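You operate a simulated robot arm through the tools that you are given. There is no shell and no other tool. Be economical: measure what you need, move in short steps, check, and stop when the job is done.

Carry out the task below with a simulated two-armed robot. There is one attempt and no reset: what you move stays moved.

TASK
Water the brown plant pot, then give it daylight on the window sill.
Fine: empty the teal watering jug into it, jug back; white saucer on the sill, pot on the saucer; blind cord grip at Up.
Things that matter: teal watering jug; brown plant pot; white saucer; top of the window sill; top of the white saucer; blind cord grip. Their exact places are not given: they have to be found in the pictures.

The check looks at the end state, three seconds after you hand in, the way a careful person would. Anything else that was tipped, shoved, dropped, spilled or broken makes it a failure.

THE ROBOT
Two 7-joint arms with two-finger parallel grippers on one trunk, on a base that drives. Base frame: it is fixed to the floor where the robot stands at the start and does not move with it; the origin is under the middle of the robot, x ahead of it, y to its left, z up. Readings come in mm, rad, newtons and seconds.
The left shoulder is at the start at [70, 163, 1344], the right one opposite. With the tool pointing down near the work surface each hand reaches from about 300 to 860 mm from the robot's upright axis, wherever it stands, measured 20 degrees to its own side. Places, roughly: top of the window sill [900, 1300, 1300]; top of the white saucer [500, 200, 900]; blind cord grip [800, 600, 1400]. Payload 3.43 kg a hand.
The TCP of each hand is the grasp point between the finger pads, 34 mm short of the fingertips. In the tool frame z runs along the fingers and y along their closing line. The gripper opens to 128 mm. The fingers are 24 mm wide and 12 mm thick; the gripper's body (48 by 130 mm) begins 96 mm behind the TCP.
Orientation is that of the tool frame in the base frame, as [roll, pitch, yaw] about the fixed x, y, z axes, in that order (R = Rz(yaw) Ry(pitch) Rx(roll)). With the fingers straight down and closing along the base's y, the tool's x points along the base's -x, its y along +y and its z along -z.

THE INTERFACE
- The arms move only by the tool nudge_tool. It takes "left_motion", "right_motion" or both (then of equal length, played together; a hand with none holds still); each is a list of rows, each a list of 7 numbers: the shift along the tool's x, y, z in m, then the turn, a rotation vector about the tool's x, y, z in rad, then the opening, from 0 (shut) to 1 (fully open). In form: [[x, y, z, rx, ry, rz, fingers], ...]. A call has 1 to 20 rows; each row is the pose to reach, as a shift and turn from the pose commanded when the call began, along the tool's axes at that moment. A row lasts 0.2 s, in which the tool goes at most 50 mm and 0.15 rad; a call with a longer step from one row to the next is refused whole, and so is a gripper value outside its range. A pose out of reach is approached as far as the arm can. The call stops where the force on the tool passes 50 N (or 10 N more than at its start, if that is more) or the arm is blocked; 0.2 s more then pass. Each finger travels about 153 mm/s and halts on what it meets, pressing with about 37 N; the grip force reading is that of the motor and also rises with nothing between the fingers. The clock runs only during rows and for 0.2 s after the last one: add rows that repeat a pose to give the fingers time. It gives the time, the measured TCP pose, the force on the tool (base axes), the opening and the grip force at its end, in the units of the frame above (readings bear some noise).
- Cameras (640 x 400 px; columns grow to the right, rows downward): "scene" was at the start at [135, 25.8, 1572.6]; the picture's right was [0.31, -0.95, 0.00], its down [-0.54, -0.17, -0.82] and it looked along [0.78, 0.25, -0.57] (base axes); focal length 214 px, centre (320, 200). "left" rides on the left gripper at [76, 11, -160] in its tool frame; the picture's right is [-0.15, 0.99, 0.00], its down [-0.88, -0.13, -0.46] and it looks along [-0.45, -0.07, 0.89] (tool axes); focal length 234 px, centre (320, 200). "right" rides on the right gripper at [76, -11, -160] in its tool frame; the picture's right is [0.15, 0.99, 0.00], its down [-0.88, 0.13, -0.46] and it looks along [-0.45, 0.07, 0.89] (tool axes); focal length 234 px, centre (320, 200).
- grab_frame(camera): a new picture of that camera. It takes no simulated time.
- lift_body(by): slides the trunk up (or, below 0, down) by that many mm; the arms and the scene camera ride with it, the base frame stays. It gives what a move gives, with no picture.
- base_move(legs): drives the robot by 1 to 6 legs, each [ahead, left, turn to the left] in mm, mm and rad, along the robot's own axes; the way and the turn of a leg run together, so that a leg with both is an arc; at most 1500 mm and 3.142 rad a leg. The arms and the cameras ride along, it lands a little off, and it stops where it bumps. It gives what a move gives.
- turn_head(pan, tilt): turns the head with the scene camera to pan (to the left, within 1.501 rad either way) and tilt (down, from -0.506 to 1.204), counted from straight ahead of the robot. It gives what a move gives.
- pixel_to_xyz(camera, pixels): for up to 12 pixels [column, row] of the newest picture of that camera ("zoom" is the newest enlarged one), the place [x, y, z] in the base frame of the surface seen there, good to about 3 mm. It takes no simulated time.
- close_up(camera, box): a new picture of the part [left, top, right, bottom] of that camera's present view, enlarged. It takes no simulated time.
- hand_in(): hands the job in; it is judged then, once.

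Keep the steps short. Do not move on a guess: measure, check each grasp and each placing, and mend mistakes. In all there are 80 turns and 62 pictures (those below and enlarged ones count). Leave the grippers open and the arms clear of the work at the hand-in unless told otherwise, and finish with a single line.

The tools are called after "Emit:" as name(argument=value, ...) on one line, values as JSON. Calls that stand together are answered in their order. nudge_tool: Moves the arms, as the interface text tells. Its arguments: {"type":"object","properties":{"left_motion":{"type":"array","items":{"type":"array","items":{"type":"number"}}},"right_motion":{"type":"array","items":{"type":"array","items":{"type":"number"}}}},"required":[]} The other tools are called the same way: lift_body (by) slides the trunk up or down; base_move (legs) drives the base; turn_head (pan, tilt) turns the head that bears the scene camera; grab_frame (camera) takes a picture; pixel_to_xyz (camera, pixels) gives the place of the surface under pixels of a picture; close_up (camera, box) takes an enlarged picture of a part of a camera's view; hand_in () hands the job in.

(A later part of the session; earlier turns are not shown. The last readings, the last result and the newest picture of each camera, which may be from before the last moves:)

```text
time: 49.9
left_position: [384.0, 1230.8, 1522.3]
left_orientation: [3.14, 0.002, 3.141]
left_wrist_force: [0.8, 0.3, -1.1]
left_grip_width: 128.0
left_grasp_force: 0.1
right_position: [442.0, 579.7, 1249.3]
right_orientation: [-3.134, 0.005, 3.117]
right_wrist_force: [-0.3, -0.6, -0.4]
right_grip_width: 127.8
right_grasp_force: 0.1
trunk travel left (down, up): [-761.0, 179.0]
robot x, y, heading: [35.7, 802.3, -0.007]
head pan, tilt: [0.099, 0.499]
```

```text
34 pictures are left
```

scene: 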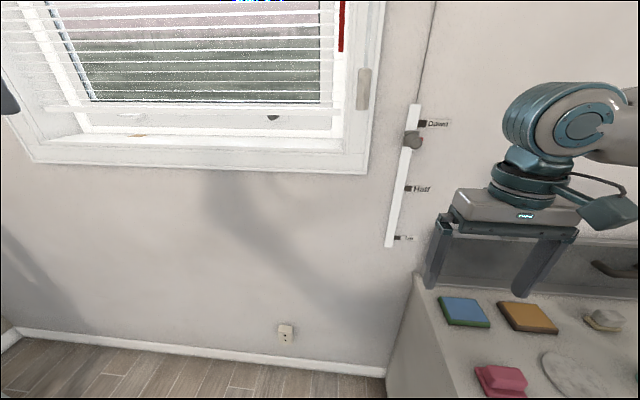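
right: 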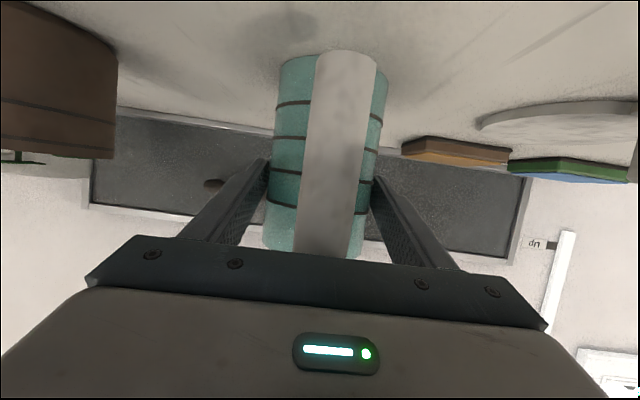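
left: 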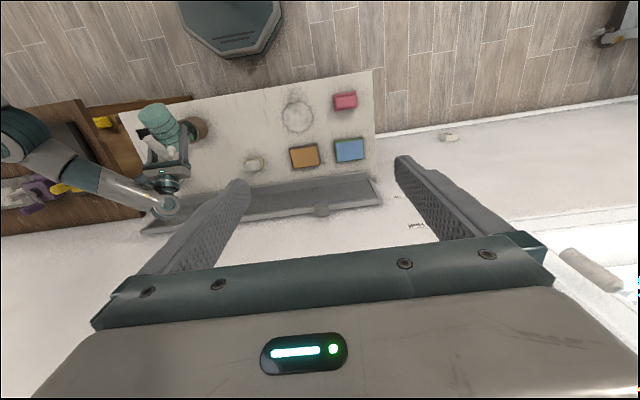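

Emit:
close_up(camera="scene", box=[0, 0, 450, 250])

Emit:
pixel_to_xyz(camera="scene", pixels=[[412, 138], [408, 145], [422, 140], [422, 124], [408, 188], [396, 238], [363, 90], [150, 141], [250, 140], [330, 136], [200, 112], [135, 135]])

Emit:
close_up(camera="scene", box=[370, 90, 466, 150])

```text
1.42 times, centred on (225, 125) of scene
```

zoom: 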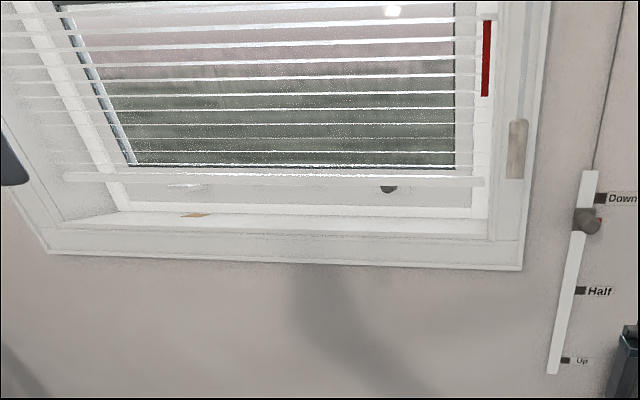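

```text
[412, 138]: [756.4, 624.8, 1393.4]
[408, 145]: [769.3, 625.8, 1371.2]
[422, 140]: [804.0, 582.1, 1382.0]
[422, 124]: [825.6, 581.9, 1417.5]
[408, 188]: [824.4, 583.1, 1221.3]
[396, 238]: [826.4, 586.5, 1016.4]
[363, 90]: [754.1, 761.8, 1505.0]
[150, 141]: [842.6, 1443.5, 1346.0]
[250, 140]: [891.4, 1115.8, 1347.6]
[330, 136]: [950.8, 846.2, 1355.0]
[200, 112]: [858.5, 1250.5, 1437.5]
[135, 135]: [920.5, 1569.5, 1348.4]
```

```text
6.67 times, centred on (418, 120) of scene
```

zoom: 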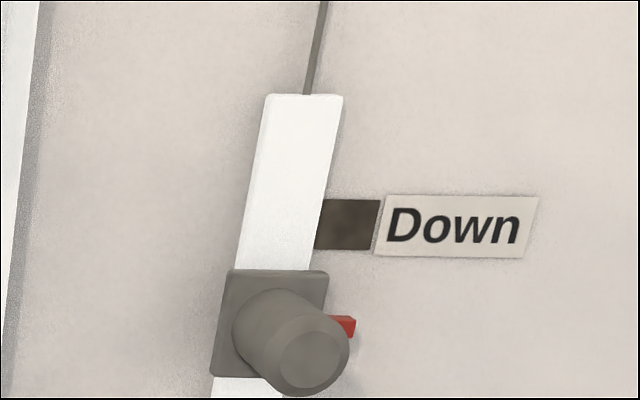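

Emit:
pixel_to_xyz(camera="zoom", pixels=[[310, 360], [345, 326], [350, 225], [225, 320], [235, 300], [275, 310], [245, 340], [330, 330], [300, 300], [320, 285], [285, 350], [340, 350]])

Emit:
close_up(camera="scene", box=[340, 200, 436, 260])

Emit:
pixel_to_xyz(camera="scene", pixels=[[362, 72], [361, 106], [358, 90], [368, 90], [200, 105], [330, 108], [420, 180], [390, 40], [205, 140]])

```text
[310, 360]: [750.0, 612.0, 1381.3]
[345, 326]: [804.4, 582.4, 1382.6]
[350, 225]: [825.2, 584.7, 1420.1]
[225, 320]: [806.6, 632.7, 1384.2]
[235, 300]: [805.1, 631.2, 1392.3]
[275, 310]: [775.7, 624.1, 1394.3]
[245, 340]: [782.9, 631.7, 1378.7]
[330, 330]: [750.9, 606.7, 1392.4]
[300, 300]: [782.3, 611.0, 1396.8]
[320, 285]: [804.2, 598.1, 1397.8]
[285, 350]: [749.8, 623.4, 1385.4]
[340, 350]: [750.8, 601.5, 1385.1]
```

```text
6.67 times, centred on (388, 230) of scene
```

zoom: 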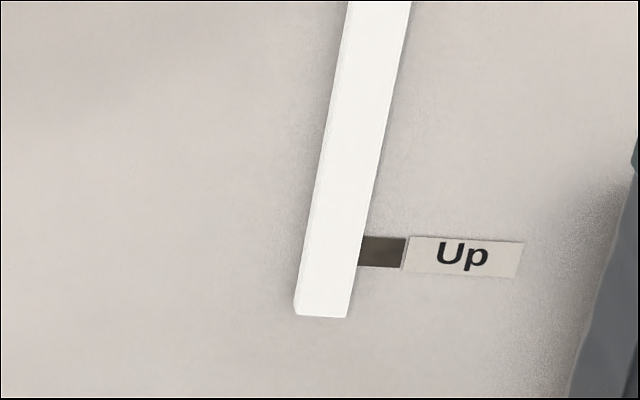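

```text
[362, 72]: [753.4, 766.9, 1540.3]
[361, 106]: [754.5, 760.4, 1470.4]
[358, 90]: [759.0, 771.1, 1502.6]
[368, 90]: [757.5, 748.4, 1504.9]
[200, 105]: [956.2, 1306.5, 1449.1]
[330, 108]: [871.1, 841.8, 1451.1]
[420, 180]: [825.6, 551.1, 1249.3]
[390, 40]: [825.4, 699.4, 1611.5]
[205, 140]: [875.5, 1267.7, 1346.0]
```

Knob: axis ≈(y 611, z 1384), x 750–800, pointer z≈1383; Up mark z≈1017, so travel is ≈-366. There's also a cream cylinder at (755,760,1470–1540) to avoid. Raise the trunk, pitch the right hand to 50° down and line up on y=611.

Emit:
lift_body(by=150)

Emit:
nudge_tool(right_motion=[[-0.011, 0.006, 0, 0, -0.14, 0, 1], [-0.022, 0.012, 0, 0, -0.28, 0, 1], [-0.036, 0.018, 0.003, 0, -0.42, 0, 1], [-0.05, 0.024, 0.006, 0, -0.56, 0, 1], [-0.064, 0.03, 0.009, 0, -0.698, 0, 1], [-0.064, 0.03, 0.009, 0, -0.698, 0, 1]])

```text
time: 51.7
left_position: [384.4, 1231.0, 1673.1]
left_orientation: [-3.141, 0.0, 3.139]
left_wrist_force: [0.8, 0.3, 0.1]
left_grip_width: 127.7
left_grasp_force: 0.0
right_position: [443.2, 579.6, 1397.8]
right_orientation: [-3.133, 0.003, 3.118]
right_wrist_force: [0.3, 0.2, -0.3]
right_grip_width: 128.0
right_grasp_force: 0.1
trunk travel left (down, up): [-911.0, 29.0]
robot x, y, heading: [35.7, 797.4, 0.001]
head pan, tilt: [0.099, 0.499]
```

```text
time: 53.1
left_position: [383.5, 1232.0, 1673.2]
left_orientation: [-3.141, 0.0, 3.137]
left_wrist_force: [-0.1, 0.0, 0.0]
left_grip_width: 128.3
left_grasp_force: 0.0
right_position: [524.7, 611.5, 1398.9]
right_orientation: [-3.133, 0.702, 3.122]
right_wrist_force: [-0.4, 0.3, 0.2]
right_grip_width: 127.9
right_grasp_force: 0.1
right hand out of reach, approached as far as the arm can: row 5, 6
trunk travel left (down, up): [-911.0, 29.0]
robot x, y, heading: [33.1, 802.4, -0.001]
head pan, tilt: [0.099, 0.499]
```

Good: pitched, y=611. Driving ahead 180 mm toward the knob, then check.

Emit:
base_move(legs=[[180, 0, 0]])

Emit:
turn_head(pan=-0.3, tilt=0.45)

Emit:
grab_frame(camera="scene")

Emit:
grab_frame(camera="right")

```text
time: 54.6
left_position: [554.5, 1233.1, 1675.5]
left_orientation: [3.142, 0.006, -3.141]
left_wrist_force: [-0.3, -0.5, -0.5]
left_grip_width: 128.0
left_grasp_force: 0.0
right_position: [699.3, 612.7, 1400.7]
right_orientation: [-3.133, 0.703, 3.126]
right_wrist_force: [-0.7, 0.6, 0.3]
right_grip_width: 128.4
right_grasp_force: 0.0
trunk travel left (down, up): [-911.0, 29.0]
robot x, y, heading: [213.3, 799.0, 0.001]
head pan, tilt: [0.099, 0.499]
```

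```text
time: 55.4
left_position: [561.2, 1232.3, 1673.8]
left_orientation: [3.141, 0.002, -3.139]
left_wrist_force: [0.5, -0.6, 0.1]
left_grip_width: 127.9
left_grasp_force: 0.1
right_position: [704.9, 612.1, 1397.7]
right_orientation: [-3.131, 0.701, 3.127]
right_wrist_force: [-0.1, 0.3, 0.3]
right_grip_width: 128.1
right_grasp_force: 0.0
trunk travel left (down, up): [-911.0, 29.0]
robot x, y, heading: [212.4, 799.5, 0.004]
head pan, tilt: [-0.3, 0.45]
```

```text
30 pictures are left
```

scene: 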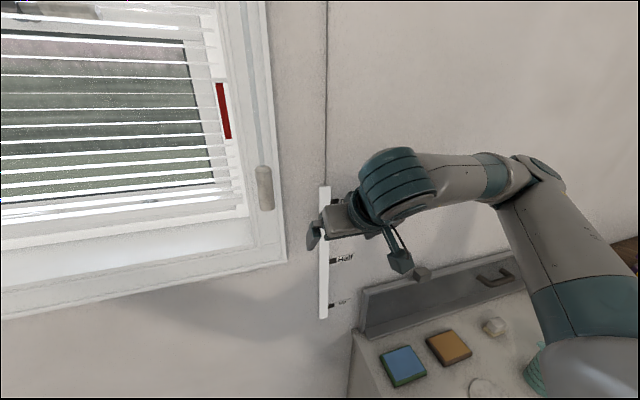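

```text
29 pictures are left
```

right: 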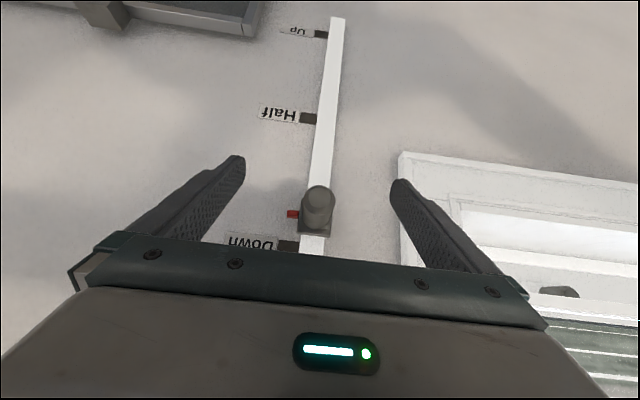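

Knob is centred between the fingers. Before pulling, I'll check the elbow height against the table's backboard for the 366 mm descent.

Emit:
pixel_to_xyz(camera="scene", pixels=[[535, 165], [520, 190], [470, 175], [400, 262], [545, 235], [600, 300], [422, 272], [360, 290], [510, 252], [590, 330]])

Emit:
pixel_to_xyz(camera="right", pixels=[[316, 200], [318, 190], [292, 214], [288, 246], [308, 118], [321, 34], [304, 200], [329, 200]])

```text
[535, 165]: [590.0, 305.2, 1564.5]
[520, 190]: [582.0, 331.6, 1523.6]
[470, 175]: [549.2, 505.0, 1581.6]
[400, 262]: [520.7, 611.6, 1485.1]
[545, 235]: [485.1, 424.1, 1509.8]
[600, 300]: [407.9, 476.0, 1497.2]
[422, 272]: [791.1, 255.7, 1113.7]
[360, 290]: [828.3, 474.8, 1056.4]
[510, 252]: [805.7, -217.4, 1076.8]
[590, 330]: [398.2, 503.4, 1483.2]
```

```text
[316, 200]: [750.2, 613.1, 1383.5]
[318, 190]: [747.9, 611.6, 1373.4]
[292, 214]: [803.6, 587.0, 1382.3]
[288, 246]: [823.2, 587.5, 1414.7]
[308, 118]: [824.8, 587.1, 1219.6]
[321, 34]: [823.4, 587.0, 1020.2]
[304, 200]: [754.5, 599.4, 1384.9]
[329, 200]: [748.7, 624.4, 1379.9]
```

Knob axis (y 612, z 1383) confirmed; elbow clearance fine. Advancing onto the knob and closing.

Emit:
nudge_tool(right_motion=[[-0.0117, 0, 0.0156, 0, 0, 0, 1], [-0.0235, 0, 0.0311, 0, 0, 0, 1], [-0.0352, 0, 0.0467, 0, 0, 0, 1], [-0.0352, 0, 0.0467, 0, 0, 0, 1]])

Emit:
nudge_tool(right_motion=[[0, 0, 0, 0, 0, 0, 0.6], [0, 0, 0, 0, 0, 0, 0.2], [0, 0, 0, 0, 0, 0, 0.1], [0, 0, 0, 0, 0, 0, 0.1]])

Emit:
grab_frame(camera="right")

```text
time: 56.4
left_position: [560.1, 1232.8, 1673.3]
left_orientation: [-3.141, 0.003, -3.139]
left_wrist_force: [-0.9, 0.3, -1.0]
left_grip_width: 128.2
left_grasp_force: 0.2
right_position: [761.8, 611.3, 1386.9]
right_orientation: [-3.13, 0.701, 3.128]
right_wrist_force: [0.1, -0.3, 0.6]
right_grip_width: 128.1
right_grasp_force: 0.1
trunk travel left (down, up): [-911.0, 29.0]
robot x, y, heading: [213.7, 795.9, 0.008]
head pan, tilt: [-0.3, 0.45]
```

```text
time: 57.4
left_position: [560.6, 1235.1, 1672.2]
left_orientation: [-3.14, 0.001, -3.139]
left_wrist_force: [0.3, -0.1, -0.3]
left_grip_width: 128.0
left_grasp_force: 0.1
right_position: [763.8, 616.0, 1387.3]
right_orientation: [-3.13, 0.702, 3.13]
right_wrist_force: [2.0, 10.2, -2.6]
right_grip_width: 31.4
right_grasp_force: 44.4
trunk travel left (down, up): [-911.0, 29.0]
robot x, y, heading: [214.1, 799.3, -0.001]
head pan, tilt: [-0.3, 0.45]
```

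```text
28 pictures are left
```

right: 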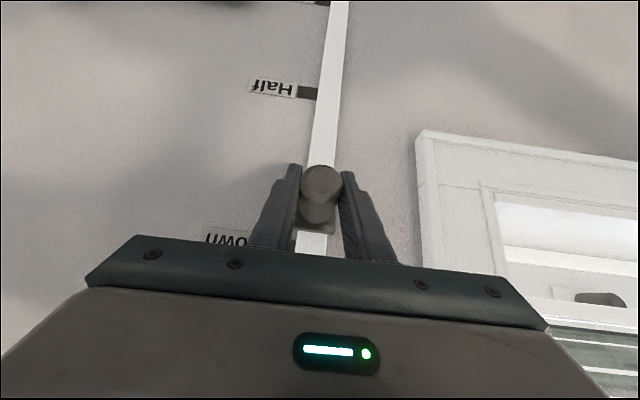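

Knob gripped (31 mm). Pulling down with the trunk, first 100 mm.

Emit:
lift_body(by=-100)

Emit:
grab_frame(camera="scene")

```text
time: 58.8
left_position: [560.2, 1237.2, 1571.8]
left_orientation: [-3.138, 0.002, -3.14]
left_wrist_force: [-0.1, 0.4, -0.2]
left_grip_width: 127.5
left_grasp_force: 0.0
right_position: [763.0, 615.6, 1286.4]
right_orientation: [-3.129, 0.697, 3.13]
right_wrist_force: [2.1, 16.5, -3.7]
right_grip_width: 31.0
right_grasp_force: 44.9
trunk travel left (down, up): [-811.0, 129.0]
robot x, y, heading: [206.2, 797.8, -0.003]
head pan, tilt: [-0.3, 0.45]
```

```text
27 pictures are left
```

scene: 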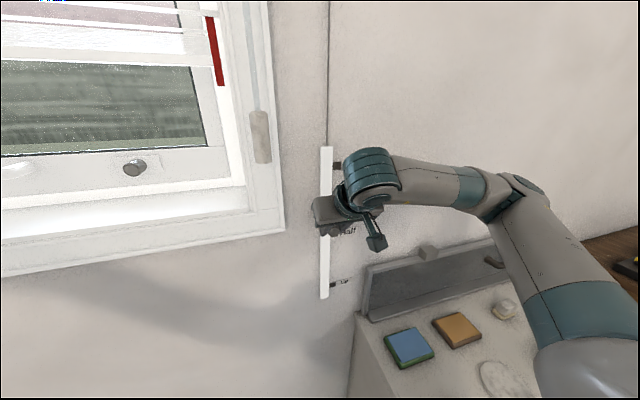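

Works: the blind rises. Continuing −250, then check.

Emit:
lift_body(by=-250)

Emit:
grab_frame(camera="right")

Emit:
grab_frame(camera="scene")

```text
time: 61.3
left_position: [561.1, 1234.8, 1320.8]
left_orientation: [-3.136, 0.002, -3.139]
left_wrist_force: [-0.6, 0.5, -0.3]
left_grip_width: 127.9
left_grasp_force: 0.0
right_position: [763.1, 615.4, 1037.4]
right_orientation: [-3.129, 0.698, 3.129]
right_wrist_force: [4.0, 21.7, -1.4]
right_grip_width: 31.3
right_grasp_force: 45.4
trunk travel left (down, up): [-561.0, 379.0]
robot x, y, heading: [214.8, 799.4, 0.007]
head pan, tilt: [-0.3, 0.45]
```

```text
26 pictures are left
```

right: 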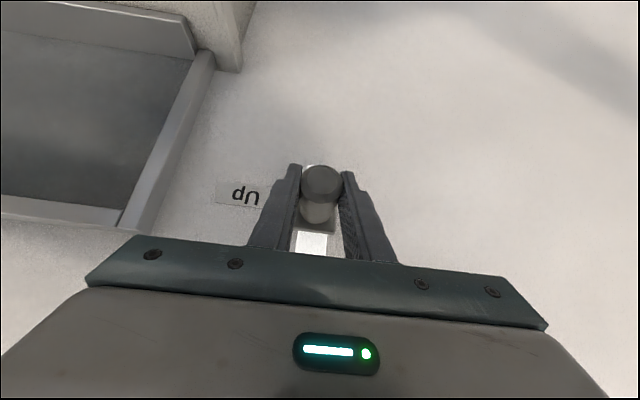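

```text
25 pictures are left
```

scene: 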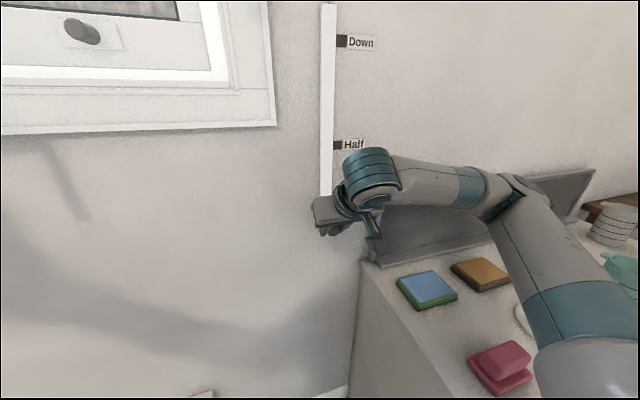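

15 mm remain. Lowering 15, then releasing and backing off to check the pointer.

Emit:
lift_body(by=-15)

Emit:
nudge_tool(right_motion=[[0, 0, 0, 0, 0, 0, 0.4], [0, 0, 0, 0, 0, 0, 0.8], [0, 0, 0, 0, 0, 0, 1], [0, 0, 0, 0, 0, 0, 1]])

Emit:
base_move(legs=[[-90, 0, 0]])

Emit:
grab_frame(camera="right")

```text
time: 62.0
left_position: [559.0, 1236.4, 1307.8]
left_orientation: [-3.137, 0.002, -3.141]
left_wrist_force: [0.2, 0.1, -0.4]
left_grip_width: 128.1
left_grasp_force: 0.0
right_position: [762.5, 615.0, 1023.5]
right_orientation: [-3.135, 0.704, 3.127]
right_wrist_force: [8.3, 21.0, 13.4]
right_grip_width: 31.1
right_grasp_force: 45.7
trunk travel left (down, up): [-546.0, 394.0]
robot x, y, heading: [210.6, 797.2, -0.002]
head pan, tilt: [-0.3, 0.45]
```

```text
time: 63.0
left_position: [560.5, 1233.1, 1308.2]
left_orientation: [-3.141, 0.001, -3.139]
left_wrist_force: [-0.6, -0.7, -0.9]
left_grip_width: 128.1
left_grasp_force: 0.1
right_position: [760.9, 611.1, 1022.4]
right_orientation: [-3.13, 0.7, 3.128]
right_wrist_force: [0.5, -0.5, 0.5]
right_grip_width: 128.0
right_grasp_force: 0.1
trunk travel left (down, up): [-546.0, 394.0]
robot x, y, heading: [212.6, 796.3, -0.003]
head pan, tilt: [-0.3, 0.45]
```

```text
time: 64.1
left_position: [472.8, 1233.7, 1308.8]
left_orientation: [-3.14, 0.003, -3.139]
left_wrist_force: [-0.3, -0.7, 0.5]
left_grip_width: 128.0
left_grasp_force: 0.1
right_position: [674.3, 613.3, 1021.3]
right_orientation: [-3.131, 0.703, 3.128]
right_wrist_force: [-0.9, 0.0, -0.2]
right_grip_width: 127.8
right_grasp_force: 0.0
trunk travel left (down, up): [-546.0, 394.0]
robot x, y, heading: [128.0, 798.4, 0.002]
head pan, tilt: [-0.3, 0.45]
```

```text
24 pictures are left
```

right: 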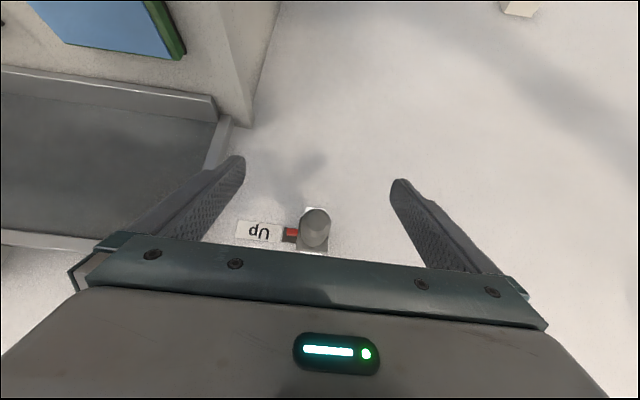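

The red pointer sits right on the Up mark. Raising the trunk to look at the sill.

Emit:
lift_body(by=340)

Emit:
turn_head(pan=0.35, tilt=0.3)

Emit:
grab_frame(camera="scene")

```text
time: 67.4
left_position: [474.0, 1230.8, 1647.8]
left_orientation: [3.14, 0.001, -3.14]
left_wrist_force: [-0.3, 0.2, 1.4]
left_grip_width: 128.0
left_grasp_force: 0.0
right_position: [674.9, 611.3, 1361.6]
right_orientation: [-3.133, 0.7, 3.127]
right_wrist_force: [-0.4, -0.4, -0.2]
right_grip_width: 127.6
right_grasp_force: 0.1
trunk travel left (down, up): [-886.0, 54.0]
robot x, y, heading: [122.6, 800.4, 0.0]
head pan, tilt: [-0.3, 0.45]
```

```text
time: 68.4
left_position: [473.7, 1232.4, 1648.6]
left_orientation: [3.141, 0.001, -3.141]
left_wrist_force: [0.2, 0.1, -0.2]
left_grip_width: 127.9
left_grasp_force: 0.1
right_position: [675.6, 611.3, 1362.0]
right_orientation: [-3.13, 0.699, 3.128]
right_wrist_force: [0.0, -0.3, -0.3]
right_grip_width: 128.0
right_grasp_force: 0.1
trunk travel left (down, up): [-886.0, 54.0]
robot x, y, heading: [123.8, 799.9, 0.006]
head pan, tilt: [0.351, 0.3]
```

```text
23 pictures are left
```

scene: 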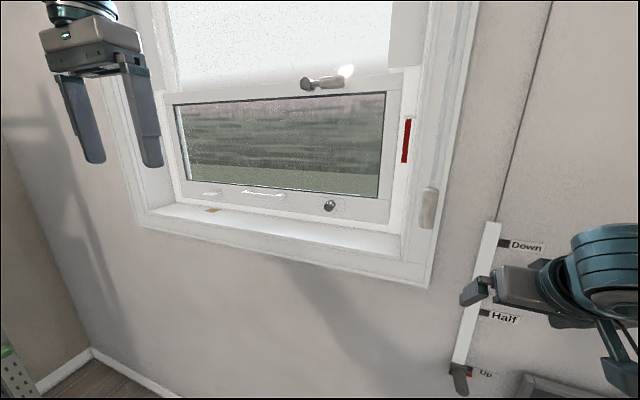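

Emit:
close_up(camera="scene", box=[110, 60, 450, 290])

Emit:
pixel_to_xyz(camera="scene", pixels=[[212, 210], [262, 192], [329, 205], [320, 83], [260, 215], [256, 228], [265, 240], [300, 225], [295, 237], [290, 245], [400, 240], [405, 140]])

```text
1.74 times, centred on (280, 175) of scene
```

zoom: 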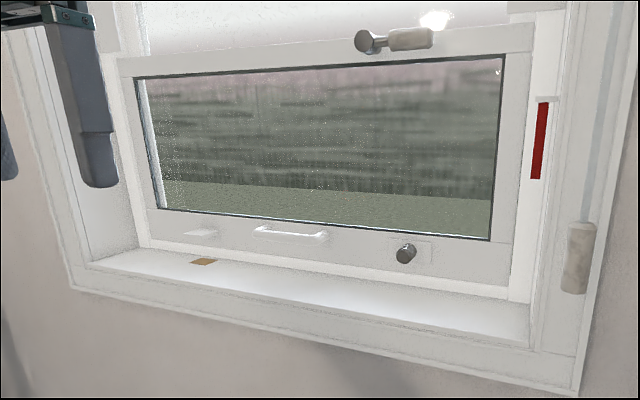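

```text
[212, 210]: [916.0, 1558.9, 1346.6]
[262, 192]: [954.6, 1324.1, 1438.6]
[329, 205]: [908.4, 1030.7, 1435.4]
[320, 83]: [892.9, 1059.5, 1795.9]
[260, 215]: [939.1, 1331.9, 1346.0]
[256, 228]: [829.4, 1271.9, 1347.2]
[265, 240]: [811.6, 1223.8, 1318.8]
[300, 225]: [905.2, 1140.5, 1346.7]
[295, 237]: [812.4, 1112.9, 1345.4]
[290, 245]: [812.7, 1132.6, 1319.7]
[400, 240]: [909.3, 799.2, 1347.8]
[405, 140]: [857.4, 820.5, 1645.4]
```

Sill: x 812–957, z≈1346.5, y 800–1740, clear around y≈1180. Now tuck the right arm and drive back to the table for the saucer.

Emit:
nudge_tool(right_motion=[[0.014, -0.005, -0.012, 0, 0.117, 0, 1], [0.028, -0.01, -0.024, 0, 0.233, 0, 1], [0.042, -0.015, -0.036, 0, 0.35, 0, 1], [0.056, -0.02, -0.048, 0, 0.466, 0, 1], [0.07, -0.025, -0.06, 0, 0.583, 0, 1], [0.084, -0.03, -0.071, 0, 0.698, 0, 1]])

Emit:
base_move(legs=[[-270, 0, 0], [0, -760, 0]])

Emit:
turn_head(pan=0.1, tilt=0.85)

Emit:
close_up(camera="scene", box=[190, 100, 450, 262])

```text
time: 69.8
left_position: [474.1, 1231.1, 1649.8]
left_orientation: [-3.141, 0.002, -3.14]
left_wrist_force: [0.8, -0.1, -0.2]
left_grip_width: 128.0
left_grasp_force: 0.1
right_position: [563.0, 583.8, 1362.4]
right_orientation: [-3.134, 0.002, 3.122]
right_wrist_force: [-0.3, -0.3, -0.2]
right_grip_width: 127.8
right_grasp_force: 0.1
trunk travel left (down, up): [-886.0, 54.0]
robot x, y, heading: [127.8, 798.4, 0.002]
head pan, tilt: [0.351, 0.3]
```

```text
time: 75.5
left_position: [207.8, 471.5, 1647.5]
left_orientation: [-3.14, 0.002, -3.127]
left_wrist_force: [0.2, 0.1, -0.2]
left_grip_width: 127.9
left_grasp_force: 0.0
right_position: [306.6, -177.2, 1363.1]
right_orientation: [-3.134, 0.001, 3.135]
right_wrist_force: [-1.3, 0.7, 0.7]
right_grip_width: 128.0
right_grasp_force: 0.1
trunk travel left (down, up): [-886.0, 54.0]
robot x, y, heading: [-132.5, 29.0, 0.015]
head pan, tilt: [0.351, 0.3]
```

```text
time: 76.4
left_position: [207.0, 468.3, 1647.6]
left_orientation: [-3.14, 0.001, -3.126]
left_wrist_force: [0.7, -0.8, 0.3]
left_grip_width: 127.9
left_grasp_force: 0.0
right_position: [306.7, -179.3, 1361.8]
right_orientation: [-3.135, 0.0, 3.135]
right_wrist_force: [-0.2, 0.6, 0.7]
right_grip_width: 128.3
right_grasp_force: 0.0
trunk travel left (down, up): [-886.0, 54.0]
robot x, y, heading: [-137.9, 30.0, 0.013]
head pan, tilt: [0.099, 0.85]
```

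```text
2.46 times, centred on (320, 181) of scene
```

zoom: 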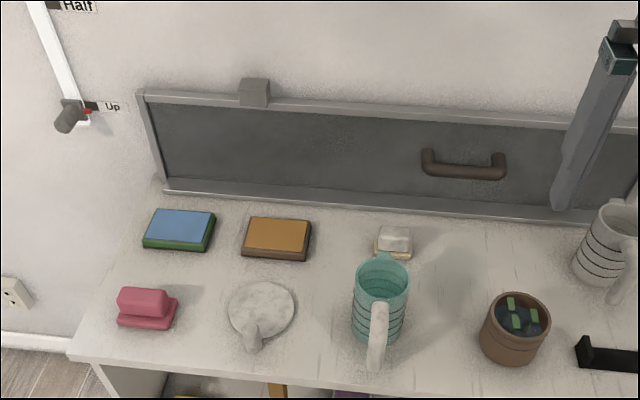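

Emit:
pixel_to_xyz(camera="zoom", pixels=[[252, 328], [247, 330], [258, 330], [252, 345], [243, 345], [260, 345], [262, 290], [230, 308], [293, 308], [262, 282], [285, 330], [252, 323]])

Emit:
close_up(camera="scene", box=[262, 200, 342, 250])

```text
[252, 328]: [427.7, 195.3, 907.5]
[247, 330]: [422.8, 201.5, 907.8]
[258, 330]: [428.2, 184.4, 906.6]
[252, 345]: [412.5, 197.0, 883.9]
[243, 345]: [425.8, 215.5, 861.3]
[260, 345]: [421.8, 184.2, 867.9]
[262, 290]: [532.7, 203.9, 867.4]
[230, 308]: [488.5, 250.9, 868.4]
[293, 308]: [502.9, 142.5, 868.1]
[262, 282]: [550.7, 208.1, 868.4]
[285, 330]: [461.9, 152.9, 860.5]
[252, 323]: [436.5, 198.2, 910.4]
```

```text
8.00 times, centred on (302, 225) of scene
```

zoom: 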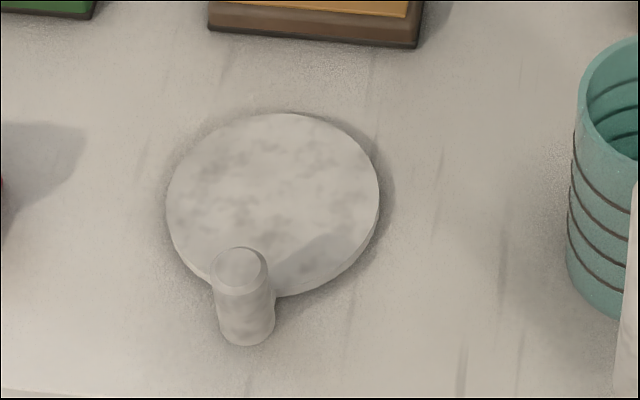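

Saucer: centre (497,197), r≈54; its peg at (429,193), Ø≈22, top 909. Lower the trunk and bring the left hand (tool down) to 100 mm above the peg.

Emit:
lift_body(by=-150)

Emit:
nudge_tool(left_motion=[[-0.0156, -0.0199, 0.0356, 0, 0, 0, 1], [-0.0311, -0.0398, 0.0711, 0, 0, 0, 1], [-0.0467, -0.0597, 0.1067, 0, 0, 0, 1], [-0.0622, -0.0796, 0.1423, 0, 0, 0, 1], [-0.0778, -0.0995, 0.1779, 0, 0, 0, 1], [-0.0933, -0.1194, 0.2134, 0, 0, 0, 1], [-0.1089, -0.1393, 0.249, 0, 0, 0, 0.8], [-0.1244, -0.1591, 0.2846, 0, 0, 0, 0.6], [-0.14, -0.179, 0.3201, 0, 0, 0, 0.5], [-0.1555, -0.1989, 0.3557, 0, 0, 0, 0.5], [-0.1711, -0.2188, 0.3913, 0, 0, 0, 0.5], [-0.1866, -0.2387, 0.4269, 0, 0, 0, 0.5], [-0.2022, -0.2586, 0.4624, 0, 0, 0, 0.5], [-0.2177, -0.2785, 0.498, 0, 0, 0, 0.5], [-0.2177, -0.2785, 0.498, 0, 0, 0, 0.5]])

Emit:
grab_frame(camera="left")

```text
time: 78.2
left_position: [206.9, 469.5, 1498.3]
left_orientation: [3.142, 0.003, -3.126]
left_wrist_force: [0.5, 0.5, -0.8]
left_grip_width: 127.9
left_grasp_force: 0.1
right_position: [307.1, -178.1, 1212.5]
right_orientation: [-3.134, 0.001, 3.133]
right_wrist_force: [-0.9, -0.2, -0.2]
right_grip_width: 127.9
right_grasp_force: 0.0
trunk travel left (down, up): [-736.0, 204.0]
robot x, y, heading: [-136.3, 28.4, 0.017]
head pan, tilt: [0.099, 0.85]
```

```text
time: 81.4
left_position: [418.9, 215.7, 1010.5]
left_orientation: [-3.139, 0.003, -3.126]
left_wrist_force: [-0.5, 0.0, -0.9]
left_grip_width: 64.1
left_grasp_force: 0.1
left hand out of reach, approached as far as the arm can: row 14, 15
right_position: [305.4, -178.6, 1213.4]
right_orientation: [-3.135, 0.004, 3.135]
right_wrist_force: [0.2, -0.7, 1.0]
right_grip_width: 128.0
right_grasp_force: 0.2
trunk travel left (down, up): [-736.0, 204.0]
robot x, y, heading: [-131.2, 28.5, 0.011]
head pan, tilt: [0.099, 0.85]
```

```text
19 pictures are left
```

left: 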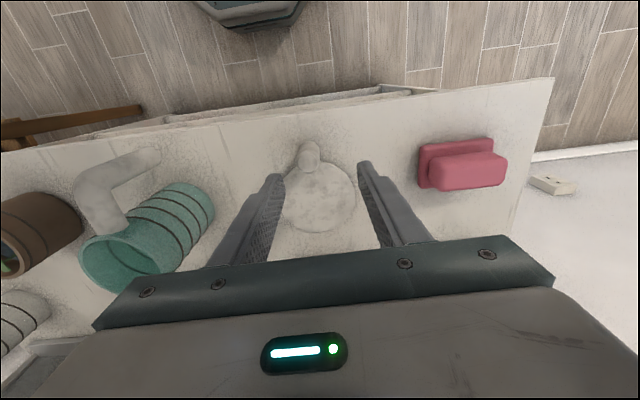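

Left hand is at (419,216,1010); peg at (429,193). Arm near a limit, so I'll correct with the base (10 ahead, 23 right).

Emit:
base_move(legs=[[10, -23, -0.01]])

Emit:
lift_body(by=-80)

Emit:
close_up(camera="left", box=[220, 80, 420, 205])

```text
time: 82.2
left_position: [428.7, 191.9, 1010.4]
left_orientation: [-3.133, 0.004, -3.134]
left_wrist_force: [-0.3, 0.9, 0.0]
left_grip_width: 64.0
left_grasp_force: 0.0
right_position: [312.7, -199.9, 1214.2]
right_orientation: [-3.129, 0.003, 3.128]
right_wrist_force: [0.9, 0.6, 0.4]
right_grip_width: 127.9
right_grasp_force: 0.2
trunk travel left (down, up): [-736.0, 204.0]
robot x, y, heading: [-127.4, 9.9, 0.004]
head pan, tilt: [0.099, 0.85]
```

```text
time: 83.4
left_position: [430.7, 189.1, 931.1]
left_orientation: [-3.141, 0.003, -3.134]
left_wrist_force: [-0.3, -0.2, 0.4]
left_grip_width: 64.1
left_grasp_force: 0.0
right_position: [314.9, -204.3, 1134.2]
right_orientation: [-3.134, 0.004, 3.129]
right_wrist_force: [0.8, -0.1, 0.1]
right_grip_width: 128.0
right_grasp_force: 0.1
trunk travel left (down, up): [-656.0, 284.0]
robot x, y, heading: [-126.0, 10.8, 0.009]
head pan, tilt: [0.099, 0.85]
```

```text
3.20 times, centred on (320, 142) of left
```

zoom: 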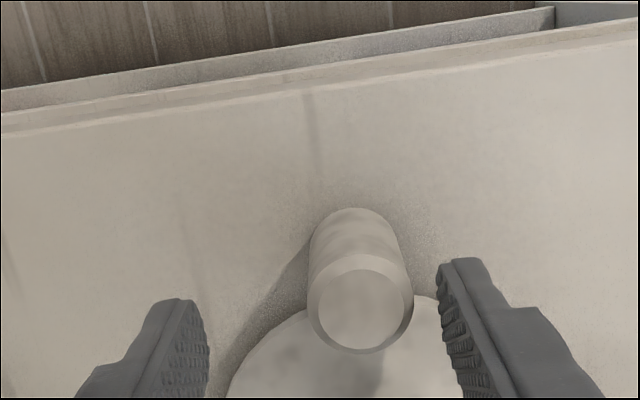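

Emit:
pixel_to_xyz(camera="zoom", pixels=[[360, 300], [315, 310], [405, 310], [360, 340], [355, 265]])

```text
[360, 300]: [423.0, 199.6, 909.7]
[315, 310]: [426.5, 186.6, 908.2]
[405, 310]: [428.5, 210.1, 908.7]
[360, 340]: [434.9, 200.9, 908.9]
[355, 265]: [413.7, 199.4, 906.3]
```

Peg centre is (426,199). Shifting hand +9 mm in y, −4 in x, and lowering to z≈901.

Emit:
nudge_tool(left_motion=[[0.004, 0.01, 0, 0, 0, 0, 0.5], [0.004, 0.01, 0.015, 0, 0, 0, 0.5], [0.004, 0.01, 0.03, 0, 0, 0, 0.5], [0.004, 0.01, 0.03, 0, 0, 0, 0.5]])

```text
time: 84.4
left_position: [425.6, 203.3, 899.5]
left_orientation: [-3.138, 0.004, -3.134]
left_wrist_force: [0.2, -0.2, 1.0]
left_grip_width: 64.0
left_grasp_force: 0.1
left hand out of reach, approached as far as the arm can: row 3, 4
right_position: [315.1, -204.1, 1133.3]
right_orientation: [-3.134, 0.004, 3.128]
right_wrist_force: [0.3, 0.0, -0.6]
right_grip_width: 128.1
right_grasp_force: 0.1
trunk travel left (down, up): [-656.0, 284.0]
robot x, y, heading: [-125.5, 9.8, 0.008]
head pan, tilt: [0.099, 0.85]
```

Now close on the peg and lift 60 mm with the trunk.

Emit:
nudge_tool(left_motion=[[0, -0.003, 0, 0, 0, 0, 0.3], [0, -0.003, 0, 0, 0, 0, 0.1], [0, -0.003, 0, 0, 0, 0, 0.05], [0, -0.003, 0, 0, 0, 0, 0.05]])

Emit:
lift_body(by=150)

Emit:
grab_frame(camera="scene")

```text
time: 85.4
left_position: [423.1, 200.7, 899.8]
left_orientation: [-3.136, 0.004, -3.134]
left_wrist_force: [0.0, 0.5, 0.4]
left_grip_width: 25.7
left_grasp_force: 37.2
right_position: [314.0, -203.6, 1131.9]
right_orientation: [-3.135, 0.002, 3.127]
right_wrist_force: [-0.1, -0.2, 0.0]
right_grip_width: 128.1
right_grasp_force: 0.1
trunk travel left (down, up): [-656.0, 284.0]
robot x, y, heading: [-124.8, 7.9, 0.001]
head pan, tilt: [0.099, 0.85]
```

```text
time: 87.1
left_position: [424.8, 202.1, 1050.4]
left_orientation: [-3.137, 0.004, -3.133]
left_wrist_force: [0.0, 0.4, -1.6]
left_grip_width: 25.9
left_grasp_force: 36.7
right_position: [314.4, -204.1, 1282.2]
right_orientation: [-3.135, 0.001, 3.128]
right_wrist_force: [-0.4, 0.4, 0.4]
right_grip_width: 128.0
right_grasp_force: 0.1
trunk travel left (down, up): [-806.0, 134.0]
robot x, y, heading: [-121.4, 10.8, 0.001]
head pan, tilt: [0.099, 0.85]
```

```text
17 pictures are left
```

scene: 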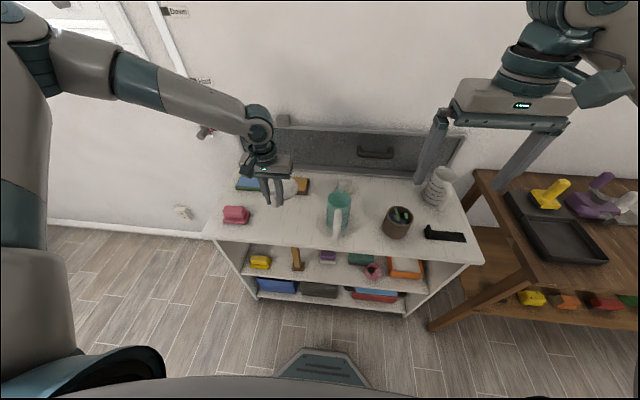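

Saucer is lifted cleanly. Raise the trunk more, then left hand up 250 mm while the right hand tucks back 110 mm (to keep clear of the cream cylinder by the window).

Emit:
lift_body(by=110)

Emit:
nudge_tool(left_motion=[[0, 0, -0.028, 0, 0, 0, 0.05], [0, 0, -0.056, 0, 0, 0, 0.05], [0, 0, -0.083, 0, 0, 0, 0.05], [0, 0, -0.111, 0, 0, 0, 0.05], [0, 0, -0.139, 0, 0, 0, 0.05], [0, 0, -0.167, 0, 0, 0, 0.05], [0, 0, -0.195, 0, 0, 0, 0.05], [0, 0, -0.222, 0, 0, 0, 0.05], [0, 0, -0.25, 0, 0, 0, 0.05], [0, 0, -0.265, 0, 0, 0, 0.05]], right_motion=[[0.011, 0, 0, 0, 0, 0, 1], [0.022, 0, 0, 0, 0, 0, 1], [0.033, 0, 0, 0, 0, 0, 1], [0.044, 0, 0, 0, 0, 0, 1], [0.055, 0, 0, 0, 0, 0, 1], [0.066, 0, 0, 0, 0, 0, 1], [0.077, 0, 0, 0, 0, 0, 1], [0.088, 0, 0, 0, 0, 0, 1], [0.099, 0, 0, 0, 0, 0, 1], [0.11, 0, 0, 0, 0, 0, 1]])

Emit:
base_move(legs=[[-20, 0, 0], [0, 985, 0]])

Emit:
turn_head(pan=0.3, tilt=0.5)

Emit:
grab_frame(camera="scene")

```text
time: 88.5
left_position: [424.4, 201.8, 1159.7]
left_orientation: [-3.136, 0.003, -3.13]
left_wrist_force: [-0.2, 0.0, -0.6]
left_grip_width: 26.1
left_grasp_force: 36.4
right_position: [315.1, -205.0, 1393.1]
right_orientation: [-3.137, 0.001, 3.128]
right_wrist_force: [-0.7, -0.1, -0.5]
right_grip_width: 127.9
right_grasp_force: 0.0
trunk travel left (down, up): [-916.0, 24.0]
robot x, y, heading: [-123.4, 6.3, 0.003]
head pan, tilt: [0.099, 0.85]
```

```text
time: 90.7
left_position: [425.5, 202.4, 1425.9]
left_orientation: [-3.137, 0.004, -3.136]
left_wrist_force: [0.1, -0.6, -1.1]
left_grip_width: 26.1
left_grasp_force: 37.7
right_position: [203.8, -204.1, 1393.5]
right_orientation: [-3.135, 0.004, 3.128]
right_wrist_force: [0.5, -0.1, -0.1]
right_grip_width: 127.9
right_grasp_force: 0.1
trunk travel left (down, up): [-916.0, 24.0]
robot x, y, heading: [-124.2, 8.1, 0.008]
head pan, tilt: [0.099, 0.85]
```

```text
time: 96.3
left_position: [401.9, 1187.3, 1424.8]
left_orientation: [-3.138, 0.003, -3.14]
left_wrist_force: [-0.1, -0.9, -1.6]
left_grip_width: 26.2
left_grasp_force: 36.8
right_position: [178.8, 782.9, 1392.4]
right_orientation: [-3.134, 0.001, 3.121]
right_wrist_force: [-0.4, -0.5, 0.2]
right_grip_width: 128.0
right_grasp_force: 0.1
trunk travel left (down, up): [-916.0, 24.0]
robot x, y, heading: [-148.1, 1000.2, -0.001]
head pan, tilt: [0.099, 0.85]
```

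```text
time: 97.1
left_position: [401.9, 1189.8, 1425.5]
left_orientation: [-3.138, 0.004, -3.141]
left_wrist_force: [0.4, -0.2, -0.7]
left_grip_width: 26.1
left_grasp_force: 37.2
right_position: [178.7, 783.5, 1391.5]
right_orientation: [-3.135, 0.005, 3.121]
right_wrist_force: [0.3, -0.1, -0.3]
right_grip_width: 128.1
right_grasp_force: 0.0
trunk travel left (down, up): [-916.0, 24.0]
robot x, y, heading: [-149.0, 997.2, -0.003]
head pan, tilt: [0.3, 0.499]
```

```text
16 pictures are left
```

scene: 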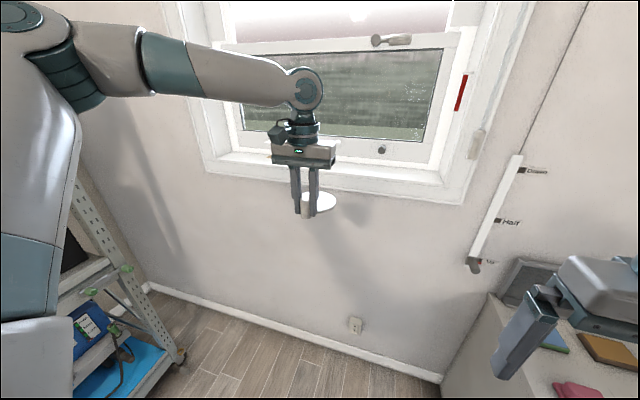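

Saucer looks level; bottom is ≈1385, above the sill (1346). Driving ahead 385 mm.

Emit:
base_move(legs=[[385, 0, 0]])

Emit:
close_up(camera="scene", box=[200, 80, 520, 280])

```text
time: 99.5
left_position: [789.5, 1176.4, 1426.1]
left_orientation: [-3.135, 0.004, 3.127]
left_wrist_force: [-0.7, -0.9, -0.9]
left_grip_width: 26.1
left_grasp_force: 36.8
right_position: [558.2, 775.5, 1392.5]
right_orientation: [-3.135, 0.005, 3.102]
right_wrist_force: [-0.6, 1.0, 0.5]
right_grip_width: 128.1
right_grasp_force: 0.0
trunk travel left (down, up): [-916.0, 24.0]
robot x, y, heading: [236.9, 997.3, -0.016]
head pan, tilt: [0.3, 0.499]
```

```text
2.00 times, centred on (360, 180) of scene
```

zoom: 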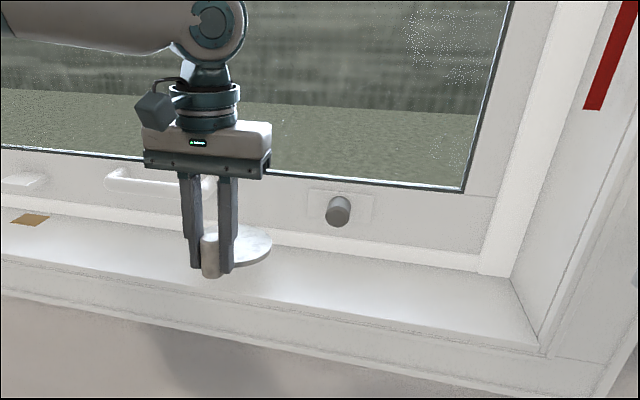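

Emit:
nudge_tool(left_motion=[[-0.01, 0.0, 0, 0, 0, 0, 0.05], [-0.021, 0.0, 0, 0, 0, 0, 0.05], [-0.021, 0.0, 0.012, 0, 0, 0, 0.05], [-0.021, 0.0, 0.024, 0, 0, 0, 0.05], [-0.021, 0.0, 0.034, 0, 0, 0, 0.05], [-0.021, 0.0, 0.034, 0, 0, 0, 0.05]])

Emit:
close_up(camera="scene", box=[270, 160, 366, 220])

Emit:
pixel_to_xyz(camera="zoom", pixels=[[350, 230], [440, 235], [420, 200], [400, 260], [320, 330], [480, 330], [300, 250]])

```text
time: 100.9
left_position: [811.8, 1174.9, 1389.7]
left_orientation: [-3.137, 0.003, 3.125]
left_wrist_force: [0.6, 0.1, -0.9]
left_grip_width: 25.8
left_grasp_force: 37.0
right_position: [561.8, 773.9, 1392.6]
right_orientation: [-3.135, 0.004, 3.104]
right_wrist_force: [0.0, 0.0, -0.2]
right_grip_width: 128.0
right_grasp_force: 0.1
trunk travel left (down, up): [-916.0, 24.0]
robot x, y, heading: [237.3, 993.6, -0.014]
head pan, tilt: [0.3, 0.499]
```

```text
6.67 times, centred on (318, 190) of scene
```

zoom: 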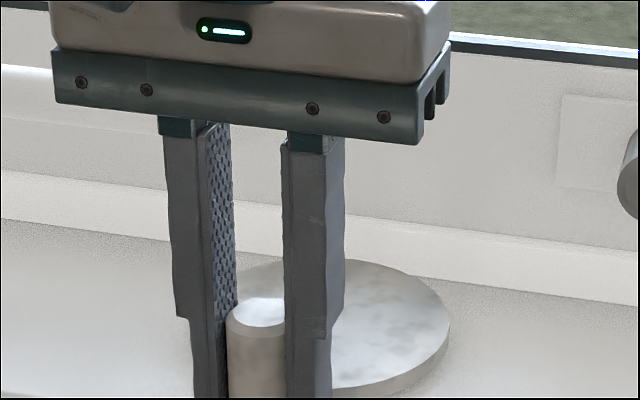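

```text
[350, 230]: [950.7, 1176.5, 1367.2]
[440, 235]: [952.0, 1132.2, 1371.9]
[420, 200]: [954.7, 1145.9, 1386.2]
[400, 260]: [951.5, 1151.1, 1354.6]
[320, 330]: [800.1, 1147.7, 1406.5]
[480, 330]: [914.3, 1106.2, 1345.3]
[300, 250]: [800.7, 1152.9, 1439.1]
```

Move 5 mm deeper and lower the last few mm to contact.

Emit:
nudge_tool(left_motion=[[-0.005, 0.0, 0, 0, 0, 0, 0.05], [-0.005, 0.0, 0.002, 0, 0, 0, 0.05], [-0.005, 0.0, 0.0035, 0, 0, 0, 0.05], [-0.005, 0.0, 0.0035, 0, 0, 0, 0.05]])

```text
time: 101.9
left_position: [816.9, 1175.0, 1388.9]
left_orientation: [-3.137, 0.005, 3.125]
left_wrist_force: [-1.1, 0.1, 0.2]
left_grip_width: 26.3
left_grasp_force: 37.1
right_position: [561.5, 775.0, 1392.5]
right_orientation: [-3.135, 0.003, 3.103]
right_wrist_force: [0.1, -0.4, -0.1]
right_grip_width: 127.9
right_grasp_force: 0.0
trunk travel left (down, up): [-916.0, 24.0]
robot x, y, heading: [239.3, 996.0, -0.009]
head pan, tilt: [0.3, 0.499]
```

Emit:
nudge_tool(left_motion=[[0, 0, 0.002, 0, 0, 0, 0.05], [0, 0, 0.002, 0, 0, 0, 0.05]])

```text
time: 102.5
left_position: [816.4, 1175.2, 1387.9]
left_orientation: [-3.138, 0.007, 3.123]
left_wrist_force: [1.8, 2.1, 10.9]
left_grip_width: 25.9
left_grasp_force: 37.1
right_position: [558.7, 775.0, 1393.1]
right_orientation: [-3.135, 0.003, 3.104]
right_wrist_force: [0.3, 0.6, -0.6]
right_grip_width: 127.9
right_grasp_force: 0.0
trunk travel left (down, up): [-916.0, 24.0]
robot x, y, heading: [233.0, 994.0, -0.021]
head pan, tilt: [0.3, 0.499]
```

Contact (+11 N). Opening and lifting off straight up.

Emit:
nudge_tool(left_motion=[[0, 0, 0, 0, 0, 0, 0.3], [0, 0, 0, 0, 0, 0, 0.45], [0, 0, 0, 0, 0, 0, 0.45], [0, 0, -0.025, 0, 0, 0, 0.45], [0, 0, -0.05, 0, 0, 0, 0.45], [0, 0, -0.085, 0, 0, 0, 0.45], [0, 0, -0.1, 0, 0, 0, 0.45]])

Emit:
base_move(legs=[[-250, 0, 0.015]])

Emit:
close_up(camera="scene", box=[220, 60, 460, 210])

```text
time: 104.1
left_position: [816.9, 1175.9, 1486.2]
left_orientation: [-3.139, 0.003, 3.124]
left_wrist_force: [-0.1, 0.1, -0.3]
left_grip_width: 57.6
left_grasp_force: 0.1
right_position: [560.8, 774.4, 1392.5]
right_orientation: [-3.135, 0.003, 3.104]
right_wrist_force: [-0.3, 0.1, -1.2]
right_grip_width: 127.8
right_grasp_force: 0.0
trunk travel left (down, up): [-916.0, 24.0]
robot x, y, heading: [239.2, 996.7, -0.011]
head pan, tilt: [0.3, 0.499]
```

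```text
time: 105.9
left_position: [569.7, 1182.4, 1483.9]
left_orientation: [-3.138, 0.002, 3.133]
left_wrist_force: [1.5, -0.2, -0.5]
left_grip_width: 57.7
left_grasp_force: 0.2
right_position: [315.9, 780.2, 1391.9]
right_orientation: [-3.134, 0.0, 3.111]
right_wrist_force: [-0.2, -0.6, -0.2]
right_grip_width: 127.7
right_grasp_force: 0.1
trunk travel left (down, up): [-916.0, 24.0]
robot x, y, heading: [-14.3, 998.5, -0.007]
head pan, tilt: [0.3, 0.499]
```

```text
2.67 times, centred on (340, 135) of scene
```

zoom: 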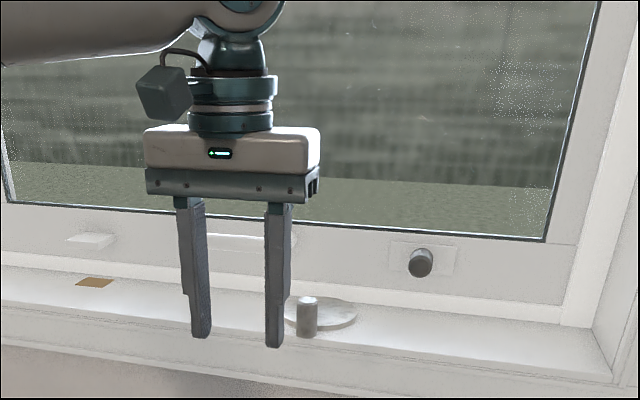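

Saucer is on the sill. Measuring it for the pot target.

Emit:
pixel_to_xyz(camera="zoom", pixels=[[355, 312], [330, 300], [340, 326], [307, 300], [335, 312], [307, 320], [352, 320], [345, 303], [440, 325]])

```text
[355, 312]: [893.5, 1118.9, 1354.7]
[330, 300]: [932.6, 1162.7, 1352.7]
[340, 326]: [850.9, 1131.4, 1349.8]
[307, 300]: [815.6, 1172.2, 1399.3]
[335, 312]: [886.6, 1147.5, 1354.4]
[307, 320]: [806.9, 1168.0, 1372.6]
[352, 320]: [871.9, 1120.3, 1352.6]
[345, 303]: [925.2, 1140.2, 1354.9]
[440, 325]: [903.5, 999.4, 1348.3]
```

Saucer centre ≈(889,1172), top 1354.5. Now tuck the left arm and go back for the pot with the right hand.

Emit:
nudge_tool(left_motion=[[0.04, 0, 0, 0, 0, 0, 1], [0.08, 0, 0, 0, 0, 0, 1], [0.12, 0, 0, 0, 0, 0, 1], [0.16, 0, 0, 0, 0, 0, 1], [0.2, 0, 0, 0, 0, 0, 1]])

Emit:
base_move(legs=[[-110, 0, 0.007], [0, -1000, 0]])

Emit:
lift_body(by=-180)

Emit:
turn_head(pan=-0.2, tilt=0.85)

Emit:
close_up(camera="scene", box=[200, 100, 456, 260])

```text
time: 107.1
left_position: [362.2, 1184.5, 1487.2]
left_orientation: [-3.136, 0.005, 3.136]
left_wrist_force: [0.0, -0.1, 0.1]
left_grip_width: 128.3
left_grasp_force: 0.0
right_position: [310.2, 780.5, 1393.5]
right_orientation: [-3.135, 0.006, 3.112]
right_wrist_force: [0.0, 0.4, 0.8]
right_grip_width: 128.1
right_grasp_force: 0.1
trunk travel left (down, up): [-916.0, 24.0]
robot x, y, heading: [-6.8, 997.3, -0.011]
head pan, tilt: [0.3, 0.499]
```

```text
time: 113.2
left_position: [258.1, 158.2, 1486.9]
left_orientation: [-3.136, 0.003, -3.135]
left_wrist_force: [0.2, -0.4, -0.1]
left_grip_width: 128.0
left_grasp_force: 0.1
right_position: [209.7, -245.0, 1392.8]
right_orientation: [-3.133, 0.002, 3.126]
right_wrist_force: [0.1, 0.1, 0.5]
right_grip_width: 128.1
right_grasp_force: 0.0
trunk travel left (down, up): [-916.0, 24.0]
robot x, y, heading: [-115.1, -31.3, 0.009]
head pan, tilt: [0.3, 0.499]
```

```text
time: 115.2
left_position: [258.0, 157.1, 1307.1]
left_orientation: [-3.137, 0.004, -3.136]
left_wrist_force: [-1.1, 0.0, 0.1]
left_grip_width: 127.9
left_grasp_force: 0.1
right_position: [209.9, -244.8, 1213.1]
right_orientation: [-3.134, 0.003, 3.125]
right_wrist_force: [-0.2, -0.6, 1.1]
right_grip_width: 128.3
right_grasp_force: 0.1
trunk travel left (down, up): [-736.0, 204.0]
robot x, y, heading: [-119.5, -31.5, 0.008]
head pan, tilt: [0.3, 0.499]
```

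```text
time: 116.2
left_position: [258.4, 157.4, 1306.9]
left_orientation: [-3.136, 0.003, -3.134]
left_wrist_force: [0.6, -0.7, 0.5]
left_grip_width: 127.9
left_grasp_force: 0.0
right_position: [210.2, -244.9, 1212.1]
right_orientation: [-3.136, 0.001, 3.125]
right_wrist_force: [0.1, -1.3, -0.4]
right_grip_width: 128.0
right_grasp_force: 0.1
trunk travel left (down, up): [-736.0, 204.0]
robot x, y, heading: [-113.0, -26.8, 0.007]
head pan, tilt: [-0.201, 0.85]
```

```text
2.50 times, centred on (328, 180) of scene
```

zoom: 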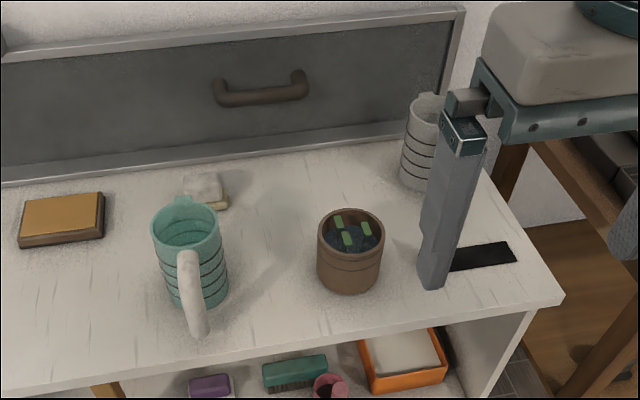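

Emit:
pixel_to_xyz(camera="zoom", pixels=[[319, 232], [383, 232], [350, 210], [350, 254], [350, 288], [321, 265], [380, 265], [337, 222], [367, 229], [345, 240], [350, 264]])

```text
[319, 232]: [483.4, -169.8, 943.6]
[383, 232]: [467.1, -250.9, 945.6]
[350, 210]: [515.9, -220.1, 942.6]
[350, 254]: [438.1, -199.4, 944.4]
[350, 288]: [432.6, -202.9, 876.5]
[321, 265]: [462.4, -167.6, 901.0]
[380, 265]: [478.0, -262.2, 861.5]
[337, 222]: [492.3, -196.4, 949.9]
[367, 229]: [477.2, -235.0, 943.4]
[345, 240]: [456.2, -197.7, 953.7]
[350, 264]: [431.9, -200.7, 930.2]
```

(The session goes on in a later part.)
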